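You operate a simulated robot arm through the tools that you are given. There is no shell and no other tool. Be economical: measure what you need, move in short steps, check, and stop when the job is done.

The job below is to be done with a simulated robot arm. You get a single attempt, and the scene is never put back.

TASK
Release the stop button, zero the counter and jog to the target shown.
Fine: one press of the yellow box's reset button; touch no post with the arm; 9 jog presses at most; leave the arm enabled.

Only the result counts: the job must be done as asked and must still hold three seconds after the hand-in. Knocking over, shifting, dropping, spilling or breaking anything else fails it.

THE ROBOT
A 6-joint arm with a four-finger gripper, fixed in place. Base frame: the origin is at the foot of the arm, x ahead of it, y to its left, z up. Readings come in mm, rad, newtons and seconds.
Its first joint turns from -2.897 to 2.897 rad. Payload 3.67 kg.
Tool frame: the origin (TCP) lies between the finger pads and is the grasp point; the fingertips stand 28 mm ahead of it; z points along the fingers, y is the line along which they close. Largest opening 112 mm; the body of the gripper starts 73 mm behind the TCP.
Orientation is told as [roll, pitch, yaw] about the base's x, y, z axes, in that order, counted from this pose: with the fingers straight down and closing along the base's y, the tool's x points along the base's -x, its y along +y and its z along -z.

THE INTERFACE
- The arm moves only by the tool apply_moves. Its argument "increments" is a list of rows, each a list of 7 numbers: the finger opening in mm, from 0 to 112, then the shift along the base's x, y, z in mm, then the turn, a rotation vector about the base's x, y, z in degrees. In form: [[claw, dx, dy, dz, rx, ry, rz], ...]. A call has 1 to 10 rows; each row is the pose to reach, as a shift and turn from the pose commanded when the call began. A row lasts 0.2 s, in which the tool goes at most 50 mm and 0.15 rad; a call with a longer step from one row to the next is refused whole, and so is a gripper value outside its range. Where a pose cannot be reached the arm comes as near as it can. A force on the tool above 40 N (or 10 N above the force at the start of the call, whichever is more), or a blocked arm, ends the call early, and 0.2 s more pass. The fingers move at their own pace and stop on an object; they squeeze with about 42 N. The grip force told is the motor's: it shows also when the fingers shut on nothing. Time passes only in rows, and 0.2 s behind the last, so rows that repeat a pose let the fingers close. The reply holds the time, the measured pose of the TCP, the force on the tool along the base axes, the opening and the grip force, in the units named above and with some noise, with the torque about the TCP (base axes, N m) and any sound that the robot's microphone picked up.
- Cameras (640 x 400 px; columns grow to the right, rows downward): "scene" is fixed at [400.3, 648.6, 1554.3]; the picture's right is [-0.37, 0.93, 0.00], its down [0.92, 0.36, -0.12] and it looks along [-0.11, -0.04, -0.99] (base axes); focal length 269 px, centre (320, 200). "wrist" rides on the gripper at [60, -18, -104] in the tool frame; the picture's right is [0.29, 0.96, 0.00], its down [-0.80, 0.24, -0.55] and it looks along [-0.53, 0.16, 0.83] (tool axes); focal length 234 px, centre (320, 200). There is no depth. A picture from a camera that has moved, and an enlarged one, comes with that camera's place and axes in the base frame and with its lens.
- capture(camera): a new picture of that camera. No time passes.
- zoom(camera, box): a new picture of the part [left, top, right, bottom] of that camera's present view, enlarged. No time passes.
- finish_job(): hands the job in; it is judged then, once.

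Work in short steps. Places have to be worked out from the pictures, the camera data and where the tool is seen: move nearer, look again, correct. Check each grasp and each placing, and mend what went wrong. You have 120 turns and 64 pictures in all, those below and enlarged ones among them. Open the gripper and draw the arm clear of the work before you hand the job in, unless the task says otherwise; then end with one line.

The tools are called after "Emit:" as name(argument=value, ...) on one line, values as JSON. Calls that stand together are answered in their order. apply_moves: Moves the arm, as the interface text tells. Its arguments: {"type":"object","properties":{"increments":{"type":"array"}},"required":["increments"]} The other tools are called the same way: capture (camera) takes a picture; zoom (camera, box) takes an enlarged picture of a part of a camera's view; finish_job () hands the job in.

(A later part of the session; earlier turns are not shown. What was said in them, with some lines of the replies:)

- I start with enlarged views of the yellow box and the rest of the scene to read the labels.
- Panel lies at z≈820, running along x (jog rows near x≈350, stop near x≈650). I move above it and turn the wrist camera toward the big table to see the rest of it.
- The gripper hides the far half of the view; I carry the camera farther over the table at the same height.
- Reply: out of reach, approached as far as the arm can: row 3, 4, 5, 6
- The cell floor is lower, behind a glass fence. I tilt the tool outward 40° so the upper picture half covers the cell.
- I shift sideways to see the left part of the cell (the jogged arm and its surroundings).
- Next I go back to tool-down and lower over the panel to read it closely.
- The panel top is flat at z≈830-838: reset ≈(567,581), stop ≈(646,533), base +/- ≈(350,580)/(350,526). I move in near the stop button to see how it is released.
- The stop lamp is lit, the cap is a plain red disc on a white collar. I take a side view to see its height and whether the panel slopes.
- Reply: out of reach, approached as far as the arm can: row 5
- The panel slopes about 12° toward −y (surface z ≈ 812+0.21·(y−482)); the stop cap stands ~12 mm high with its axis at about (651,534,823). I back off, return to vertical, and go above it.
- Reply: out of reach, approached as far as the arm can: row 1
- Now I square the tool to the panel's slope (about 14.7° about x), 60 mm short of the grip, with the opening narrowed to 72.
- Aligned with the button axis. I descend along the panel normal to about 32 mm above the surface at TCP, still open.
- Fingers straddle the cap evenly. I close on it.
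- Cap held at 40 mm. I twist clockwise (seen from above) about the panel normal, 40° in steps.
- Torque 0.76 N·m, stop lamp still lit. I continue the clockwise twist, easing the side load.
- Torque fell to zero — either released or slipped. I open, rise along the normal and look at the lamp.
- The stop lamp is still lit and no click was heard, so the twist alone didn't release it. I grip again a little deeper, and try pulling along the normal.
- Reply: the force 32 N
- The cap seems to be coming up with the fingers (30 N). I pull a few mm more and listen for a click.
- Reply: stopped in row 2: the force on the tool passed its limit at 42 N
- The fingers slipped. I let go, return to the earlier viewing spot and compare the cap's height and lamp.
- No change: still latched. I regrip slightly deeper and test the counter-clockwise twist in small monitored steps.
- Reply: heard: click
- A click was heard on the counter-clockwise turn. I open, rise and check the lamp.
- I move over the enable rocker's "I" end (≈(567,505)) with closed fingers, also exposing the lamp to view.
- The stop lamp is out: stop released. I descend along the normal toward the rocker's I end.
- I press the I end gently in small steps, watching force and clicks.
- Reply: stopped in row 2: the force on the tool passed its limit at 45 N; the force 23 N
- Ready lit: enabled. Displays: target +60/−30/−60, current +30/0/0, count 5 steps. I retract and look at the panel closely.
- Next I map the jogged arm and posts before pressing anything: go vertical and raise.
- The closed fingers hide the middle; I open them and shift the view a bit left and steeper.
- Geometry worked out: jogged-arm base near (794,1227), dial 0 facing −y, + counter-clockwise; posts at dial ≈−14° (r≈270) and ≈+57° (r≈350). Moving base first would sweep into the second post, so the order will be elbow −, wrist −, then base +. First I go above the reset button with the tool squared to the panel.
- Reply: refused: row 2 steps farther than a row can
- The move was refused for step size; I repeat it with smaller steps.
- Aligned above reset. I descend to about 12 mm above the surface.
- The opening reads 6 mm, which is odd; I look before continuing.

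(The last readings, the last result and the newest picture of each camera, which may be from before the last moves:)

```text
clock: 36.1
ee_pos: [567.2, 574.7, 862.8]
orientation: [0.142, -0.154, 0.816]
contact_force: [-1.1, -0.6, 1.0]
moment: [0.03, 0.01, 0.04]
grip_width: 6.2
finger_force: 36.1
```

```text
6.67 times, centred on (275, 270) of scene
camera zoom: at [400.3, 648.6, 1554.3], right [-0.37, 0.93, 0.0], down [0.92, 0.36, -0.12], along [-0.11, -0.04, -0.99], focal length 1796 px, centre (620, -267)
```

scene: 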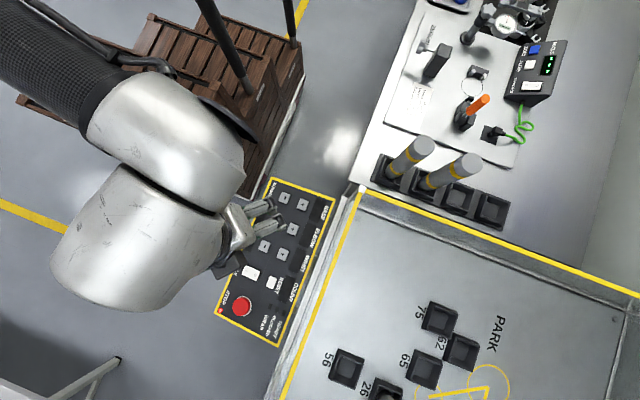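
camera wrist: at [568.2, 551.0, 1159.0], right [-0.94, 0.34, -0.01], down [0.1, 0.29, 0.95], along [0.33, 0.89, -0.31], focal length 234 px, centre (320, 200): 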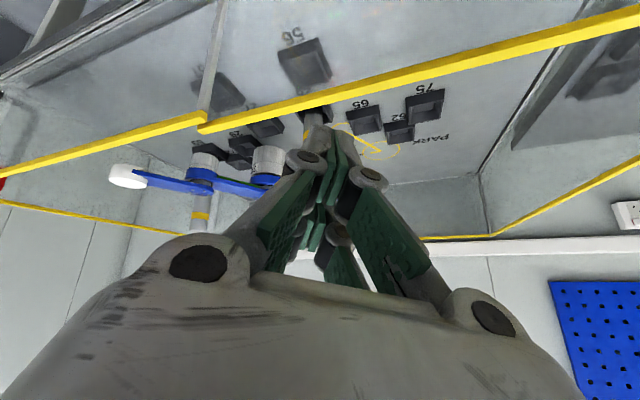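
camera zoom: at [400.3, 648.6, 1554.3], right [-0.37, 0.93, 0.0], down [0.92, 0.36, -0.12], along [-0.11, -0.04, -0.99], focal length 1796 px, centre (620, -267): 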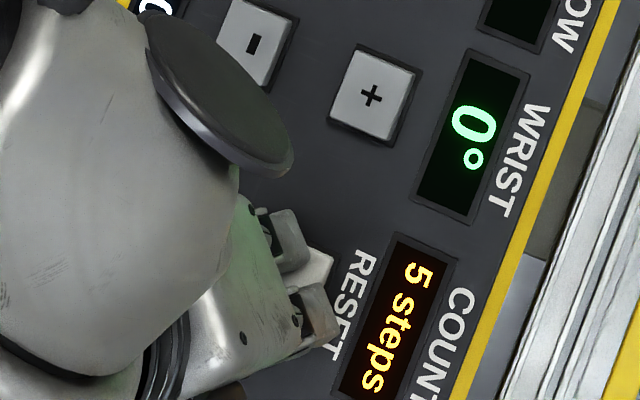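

The fingers look closed and on the button; the width was a glitch. I keep pressing gently.

Emit:
apply_moves(increments=[[0, 0, 0.3, -1.5, 0, 0, 0], [0, 0, 0.6, -3, 0, 0, 0]])

```text
clock: 36.7
ee_pos: [566.3, 574.3, 860.2]
orientation: [0.143, -0.153, 0.815]
contact_force: [1.2, -2.8, 3.1]
moment: [-0.01, 0.0, 0.03]
grip_width: 6.0
finger_force: 35.8
heard: click
```

Click on reset. I retract along the normal and check the counter.

Emit:
apply_moves(increments=[[0, 0, -3, 14, 0, 0, 0], [0, 0, -10, 50, 0, 0, 0], [0, -30, -20, 70, 0, 0, 0]])

Emit:
zoom(camera="scene", box=[225, 170, 345, 350])

```text
clock: 37.5
ee_pos: [537.7, 553.7, 931.0]
orientation: [0.143, -0.152, 0.816]
contact_force: [0.0, 0.6, -1.5]
moment: [-0.02, 0.07, 0.02]
grip_width: 0.1
finger_force: 35.2
```

```text
2.22 times, centred on (285, 260) of scene
camera zoom: at [400.3, 648.6, 1554.3], right [-0.37, 0.93, 0.0], down [0.92, 0.36, -0.12], along [-0.11, -0.04, -0.99], focal length 599 px, centre (398, 67)
```

zoom: 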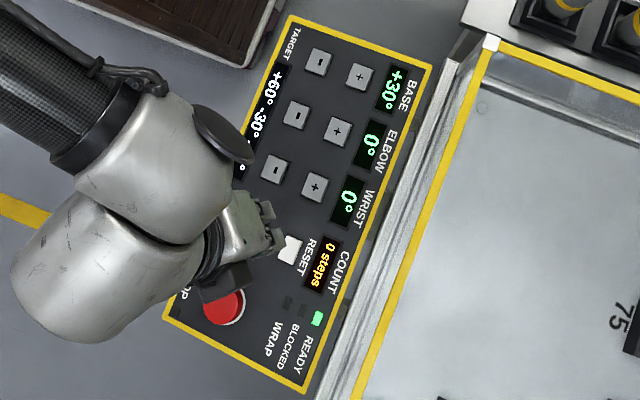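

Counter reads 0 steps. Next I go to elbow "−" at about (419,523).

Emit:
apply_moves(increments=[[0, -35, -15, 0, 0, 0, 0], [0, -75, -30, -5, 0, 0, 0], [0, -110, -43, -15, 0, 0, 0], [0, -118.7, -46.3, -27, 0, 0, 0], [0, -118.7, -38.5, -62, 0, 0, 0]])

Emit:
capture(camera="wrist")

```text
clock: 38.7
ee_pos: [418.7, 517.5, 866.4]
orientation: [0.145, -0.153, 0.815]
contact_force: [-0.1, -0.5, -0.2]
moment: [-0.01, -0.05, -0.03]
grip_width: 0.1
finger_force: 35.9
```

```text
22 pictures are left
camera wrist: at [391.0, 442.0, 956.3], right [-0.9, 0.43, 0.09], down [0.36, 0.62, 0.7], along [0.24, 0.66, -0.71], focal length 234 px, centre (320, 200)
```

wrist: 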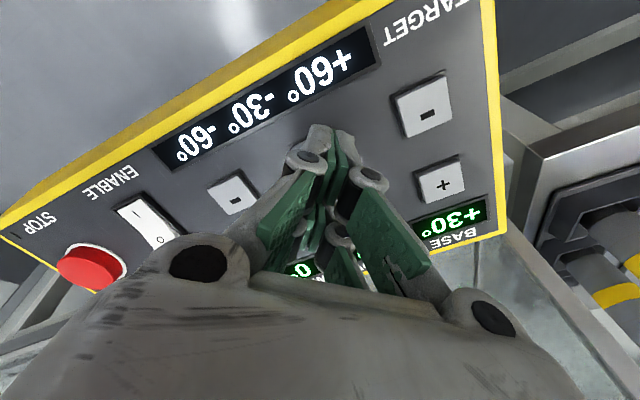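

On target over elbow "−". I press down in small steps until the click.

Emit:
apply_moves(increments=[[0, 0, 1.2, -6, 0, 0, 0], [0, 0, 2, -10, 0, 0, 0], [0, 0, 2.4, -12, 0, 0, 0]])

```text
clock: 39.5
ee_pos: [417.7, 519.2, 854.3]
orientation: [0.144, -0.155, 0.815]
contact_force: [0.7, 0.5, -0.1]
moment: [-0.02, 0.0, 0.0]
grip_width: 0.1
finger_force: 35.5
```

Emit:
apply_moves(increments=[[0, 0, 0.4, -2, 0, 0, 0], [0, 0, 0.8, -4, 0, 0, 0]])

```text
clock: 40.1
ee_pos: [418.7, 520.1, 851.9]
orientation: [0.142, -0.153, 0.815]
contact_force: [0.6, 1.0, -0.9]
moment: [-0.02, -0.04, 0.01]
grip_width: 5.8
finger_force: 35.6
```

Emit:
apply_moves(increments=[[0, 0, 0.3, -1.5, 0, 0, 0], [0, 0, 0.6, -3, 0, 0, 0]])

```text
clock: 40.7
ee_pos: [416.4, 521.3, 849.3]
orientation: [0.144, -0.155, 0.815]
contact_force: [1.1, -0.4, 4.5]
moment: [0.0, -0.02, -0.01]
grip_width: 5.9
finger_force: 36.0
heard: click
```

Click. I retract to hover and read the displays before moving on.

Emit:
apply_moves(increments=[[0, 0, -3, 14, 0, 0, 0], [0, 0, -10, 45, 0, 0, 0]])

Emit:
zoom(camera="scene", box=[225, 170, 345, 350])

```text
clock: 41.3
ee_pos: [415.8, 511.1, 894.2]
orientation: [0.143, -0.154, 0.815]
contact_force: [-0.6, -0.1, -0.8]
moment: [0.0, 0.01, 0.0]
grip_width: 0.2
finger_force: 35.5
```

```text
2.22 times, centred on (285, 260) of scene
camera zoom: at [400.3, 648.6, 1554.3], right [-0.37, 0.93, 0.0], down [0.92, 0.36, -0.12], along [-0.11, -0.04, -0.99], focal length 599 px, centre (398, 67)
```

zoom: 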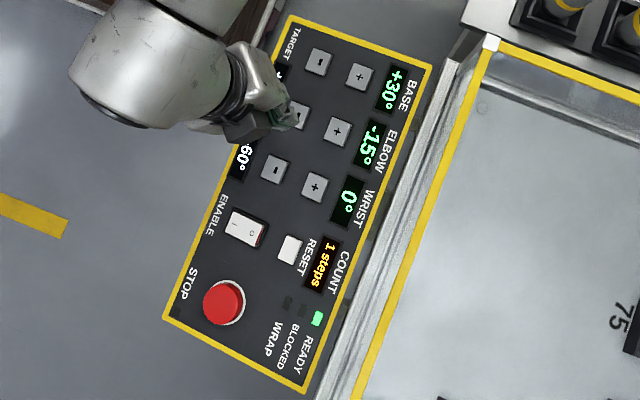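

Elbow shows −15°; I check whether it is still moving or the step is 15°.

Emit:
apply_moves(increments=[[0, 0, 0, 0, 0, 0, 0], [0, 0, 0, 0, 0, 0, 0], [0, 0, 0, 0, 0, 0, 0]])

Emit:
zoom(camera="scene", box=[265, 170, 345, 320])

```text
clock: 42.1
ee_pos: [416.2, 510.7, 893.7]
orientation: [0.142, -0.154, 0.815]
contact_force: [-0.9, 0.3, 0.1]
moment: [0.02, -0.01, 0.0]
grip_width: 0.2
finger_force: 35.7
```

```text
2.67 times, centred on (305, 245) of scene
camera zoom: at [400.3, 648.6, 1554.3], right [-0.37, 0.93, 0.0], down [0.92, 0.36, -0.12], along [-0.11, -0.04, -0.99], focal length 718 px, centre (360, 80)
```

zoom: 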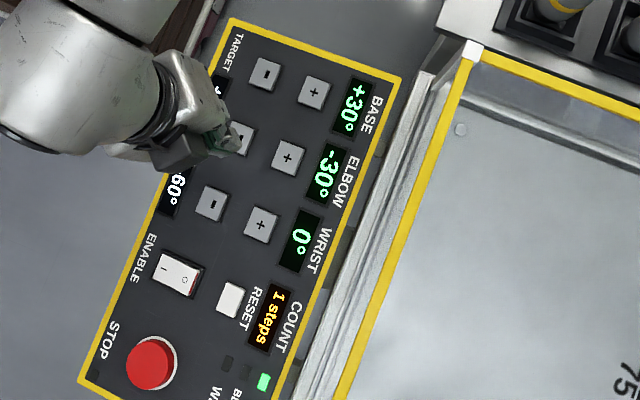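

Step is 30° (elbow −30°, count 1). Before further jogs I go back to the viewing pose to confirm how the jogged arm moved.

Emit:
apply_moves(increments=[[112, 0, 0, 40, 0, 0, 0], [112, 25, 10, 80, 0, 0, 0], [112, 55, 25, 115, 0, 0, 0], [112, 85, 45, 145, 0, 0, 0], [112, 115, 70, 175, 0, 0, 0], [112, 145, 95, 205, 4, -4, -1], [112, 175, 120, 230, 8, -8, -2], [112, 200, 147, 250, 12, -12, -3], [112, 221, 173, 264, 14, -14.8, -3.2]])

Emit:
zoom(camera="wrist", box=[100, 40, 440, 240])

```text
clock: 44.1
ee_pos: [636.8, 684.0, 1158.7]
orientation: [0.133, -0.511, 0.762]
contact_force: [-0.6, -1.1, 1.1]
moment: [0.0, 0.0, -0.02]
grip_width: 111.9
finger_force: 0.0
```

```text
1.88 times, centred on (270, 140) of wrist
camera zoom: at [583.9, 592.3, 1217.1], right [-0.88, 0.47, -0.03], down [0.18, 0.4, 0.9], along [0.43, 0.79, -0.44], focal length 441 px, centre (414, 313)
```

zoom: 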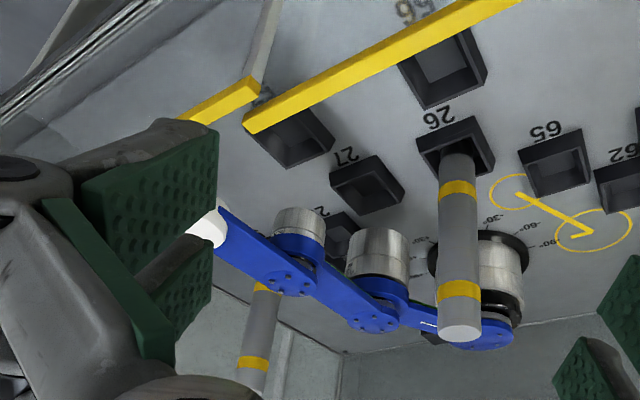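

The view matches my model: link 2 now faces −y, tool ≈105 mm, second post ≈(1105,1042), leaving ≈70 mm at the target pose. I return to press wrist "−" at ≈(488,525).

Emit:
apply_moves(increments=[[0, -15, -25, -15, -4, 4, 1], [0, -35, -50, -35, -8, 8, 2], [0, -60, -75, -60, -12, 12, 3], [0, -85, -100, -90, -14, 14.8, 3.2], [0, -110, -125, -120, -14, 14.8, 3.2], [0, -130, -150, -155, -14, 14.8, 3.2], [0, -149, -173, -190, -14, 14.8, 3.2], [0, -149, -174, -235, -14, 14.8, 3.2], [0, -149, -170, -270, -14, 14.8, 3.2], [0, -149, -165.5, -291.5, -14, 14.8, 3.2]])

Emit:
capture(camera="wrist")

```text
clock: 46.3
ee_pos: [491.7, 517.2, 867.7]
orientation: [0.145, -0.155, 0.815]
contact_force: [0.0, -0.7, 0.1]
moment: [0.02, 0.0, -0.01]
grip_width: 0.2
finger_force: 35.4
```

```text
18 pictures are left
camera wrist: at [463.4, 441.9, 956.9], right [-0.9, 0.43, 0.09], down [0.36, 0.62, 0.7], along [0.24, 0.66, -0.71], focal length 234 px, centre (320, 200)
```

wrist: 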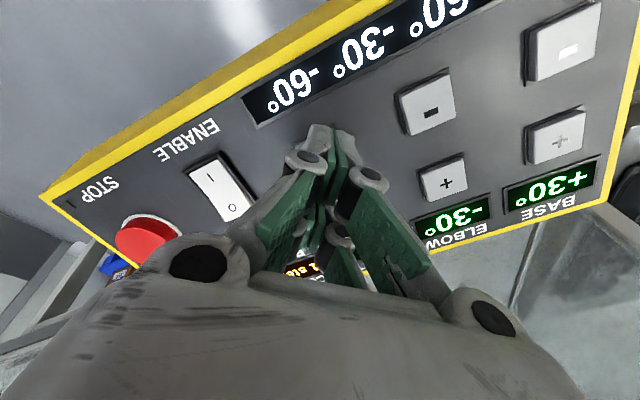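

Position is good. I press wrist "−": descend to near contact, then small steps.

Emit:
apply_moves(increments=[[0, -2, 1.2, -6, 0, 0, 0], [0, -2, 2.4, -12, 0, 0, 0], [0, -2, 2.8, -14, 0, 0, 0]])

Emit:
apply_moves(increments=[[0, 0, 0.3, -1.5, 0, 0, 0], [0, 0, 0.6, -3, 0, 0, 0]])

```text
clock: 47.1
ee_pos: [489.0, 522.3, 852.5]
orientation: [0.143, -0.153, 0.814]
contact_force: [0.4, -0.6, 0.2]
moment: [-0.05, 0.02, 0.02]
grip_width: 5.8
finger_force: 36.1
```

```text
clock: 47.7
ee_pos: [487.8, 521.5, 848.3]
orientation: [0.144, -0.155, 0.816]
contact_force: [1.1, 0.0, 3.4]
moment: [0.01, -0.01, 0.0]
grip_width: 6.0
finger_force: 35.9
heard: click
```

Click. I lift 12 mm, wait for the motion to finish and read the display.

Emit:
apply_moves(increments=[[0, 0, -2.4, 12, 0, 0, 0], [0, 0, -2.4, 12, 0, 0, 0], [0, 0, -2.4, 12, 0, 0, 0], [0, 0, -2.4, 12, 0, 0, 0], [0, 0, -2.4, 12, 0, 0, 0], [0, 0, -2.4, 12, 0, 0, 0], [0, 0, -2.4, 12, 0, 0, 0]])

Emit:
zoom(camera="scene", box=[265, 170, 345, 320])

```text
clock: 49.3
ee_pos: [487.0, 519.9, 861.1]
orientation: [0.142, -0.155, 0.816]
contact_force: [-0.4, 0.9, -0.7]
moment: [-0.03, 0.0, -0.02]
grip_width: 0.0
finger_force: 35.7
```

```text
2.67 times, centred on (305, 245) of scene
camera zoom: at [400.3, 648.6, 1554.3], right [-0.37, 0.93, 0.0], down [0.92, 0.36, -0.12], along [-0.11, -0.04, -0.99], focal length 718 px, centre (360, 80)
```

zoom: 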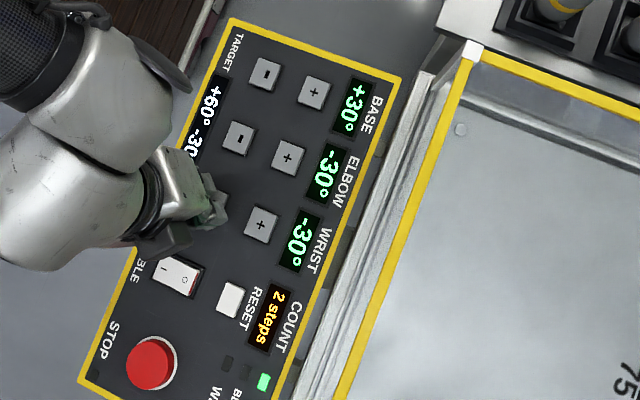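

Wrist −30°, count 2. I press wrist "−" again the same way.

Emit:
apply_moves(increments=[[0, 0, 1.6, -8, 0, 0, 0], [0, 0, 2.0, -10, 0, 0, 0], [0, 0, 2.4, -12, 0, 0, 0]])

```text
clock: 50.1
ee_pos: [487.6, 522.8, 850.7]
orientation: [0.144, -0.153, 0.815]
contact_force: [-1.3, -0.6, 1.9]
moment: [-0.01, 0.02, 0.01]
grip_width: 6.1
finger_force: 35.5
heard: click
```

Click. I lift, wait, then move toward base "+" (≈(348,581)) at hover height and read the display.

Emit:
apply_moves(increments=[[0, 0, -2.4, 12, 0, 0, 0], [0, 0, -8, 45, 0, 0, 0], [0, -40, 5, 55, 0, 0, 0], [0, -80, 20, 55, 0, 0, 0], [0, -115, 35, 55, 0, 0, 0], [0, -139.5, 45, 50, 0, 0, 0], [0, -139.5, 52, 30, 0, 0, 0]])

Emit:
capture(camera="wrist")

Emit:
zoom(camera="scene", box=[265, 170, 345, 320])

```text
clock: 51.7
ee_pos: [347.8, 573.0, 881.2]
orientation: [0.143, -0.154, 0.816]
contact_force: [-0.5, 0.5, 0.2]
moment: [-0.03, -0.01, 0.02]
grip_width: 0.0
finger_force: 35.9
```

```text
16 pictures are left
camera wrist: at [320.8, 496.9, 970.0], right [-0.9, 0.43, 0.09], down [0.36, 0.62, 0.7], along [0.24, 0.66, -0.71], focal length 234 px, centre (320, 200)
```

wrist: 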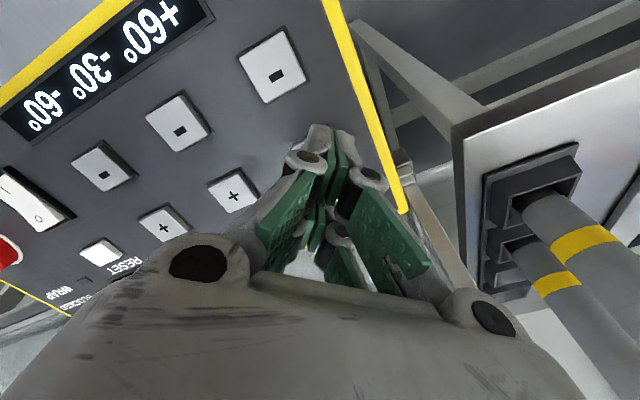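

```text
2.67 times, centred on (305, 245) of scene
camera zoom: at [400.3, 648.6, 1554.3], right [-0.37, 0.93, 0.0], down [0.92, 0.36, -0.12], along [-0.11, -0.04, -0.99], focal length 718 px, centre (360, 80)
```

zoom: 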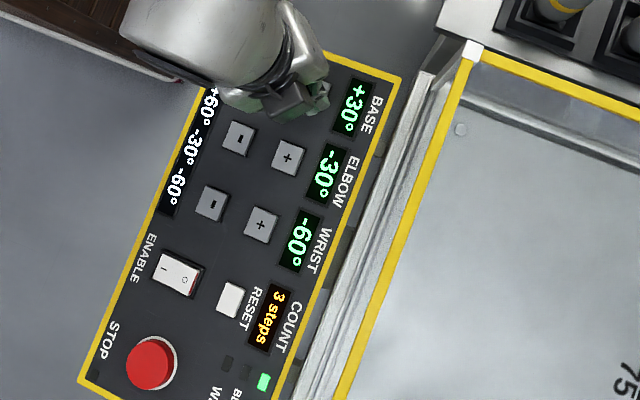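

Now +30/−30/−60, 3 steps, ready. I press base "+" last.

Emit:
apply_moves(increments=[[0, 0, 1.2, -7, 0, 0, 0], [0, 0, 2.4, -14, 0, 0, 0], [0, 0, 2.8, -16, 0, 0, 0]])

Emit:
apply_moves(increments=[[0, 0, 0.3, -1.5, 0, 0, 0], [0, 0, 0.6, -3, 0, 0, 0]])

```text
clock: 52.5
ee_pos: [348.3, 577.5, 863.7]
orientation: [0.142, -0.154, 0.815]
contact_force: [-0.1, -0.5, -0.6]
moment: [-0.02, 0.01, 0.0]
grip_width: 6.4
finger_force: 35.4
```

```text
clock: 53.1
ee_pos: [348.9, 577.1, 861.3]
orientation: [0.142, -0.154, 0.815]
contact_force: [-0.4, -1.3, 3.3]
moment: [-0.04, 0.0, -0.03]
grip_width: 6.0
finger_force: 35.8
heard: click
```

Click. I retract well clear with an open gripper and wait, then check panel.

Emit:
apply_moves(increments=[[0, 0, -3, 14, 0, 0, 0], [0, 0, -10, 50, 0, 0, 0], [50, -10, -40, 85, 0, 0, 0], [100, -10, -60, 130, 0, 0, 0], [100, -10, -60, 170, 0, 0, 0], [100, -10, -60, 200, 0, 0, 0], [100, -10, -60, 200, 0, 0, 0]])

Emit:
zoom(camera="scene", box=[225, 170, 345, 350])

```text
clock: 54.7
ee_pos: [340.5, 517.0, 1058.5]
orientation: [0.142, -0.153, 0.815]
contact_force: [0.1, 0.5, 0.2]
moment: [-0.02, -0.01, -0.01]
grip_width: 100.1
finger_force: 0.3
```

```text
2.22 times, centred on (285, 260) of scene
camera zoom: at [400.3, 648.6, 1554.3], right [-0.37, 0.93, 0.0], down [0.92, 0.36, -0.12], along [-0.11, -0.04, -0.99], focal length 599 px, centre (398, 67)
```

zoom: 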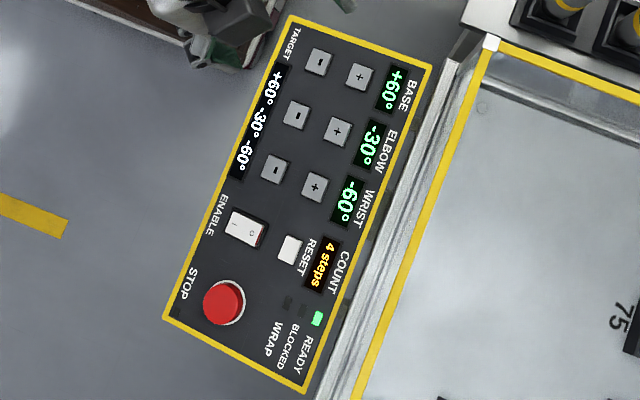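

The panel reads +60/−30/−60, which equals the target, with 4 steps, READY lit, BLOCKED dark and stop out. The arm is clear, so I hand in.

Emit:
finish_job()

```text
The job is handed in.
```

The job is handed in: the stop button is released, the counter was zeroed with one reset press, and four jog presses reached the +60°/−30°/−60° target. The arm was left enabled with READY lit, BLOCKED stayed dark, and I saw no contact with a post.
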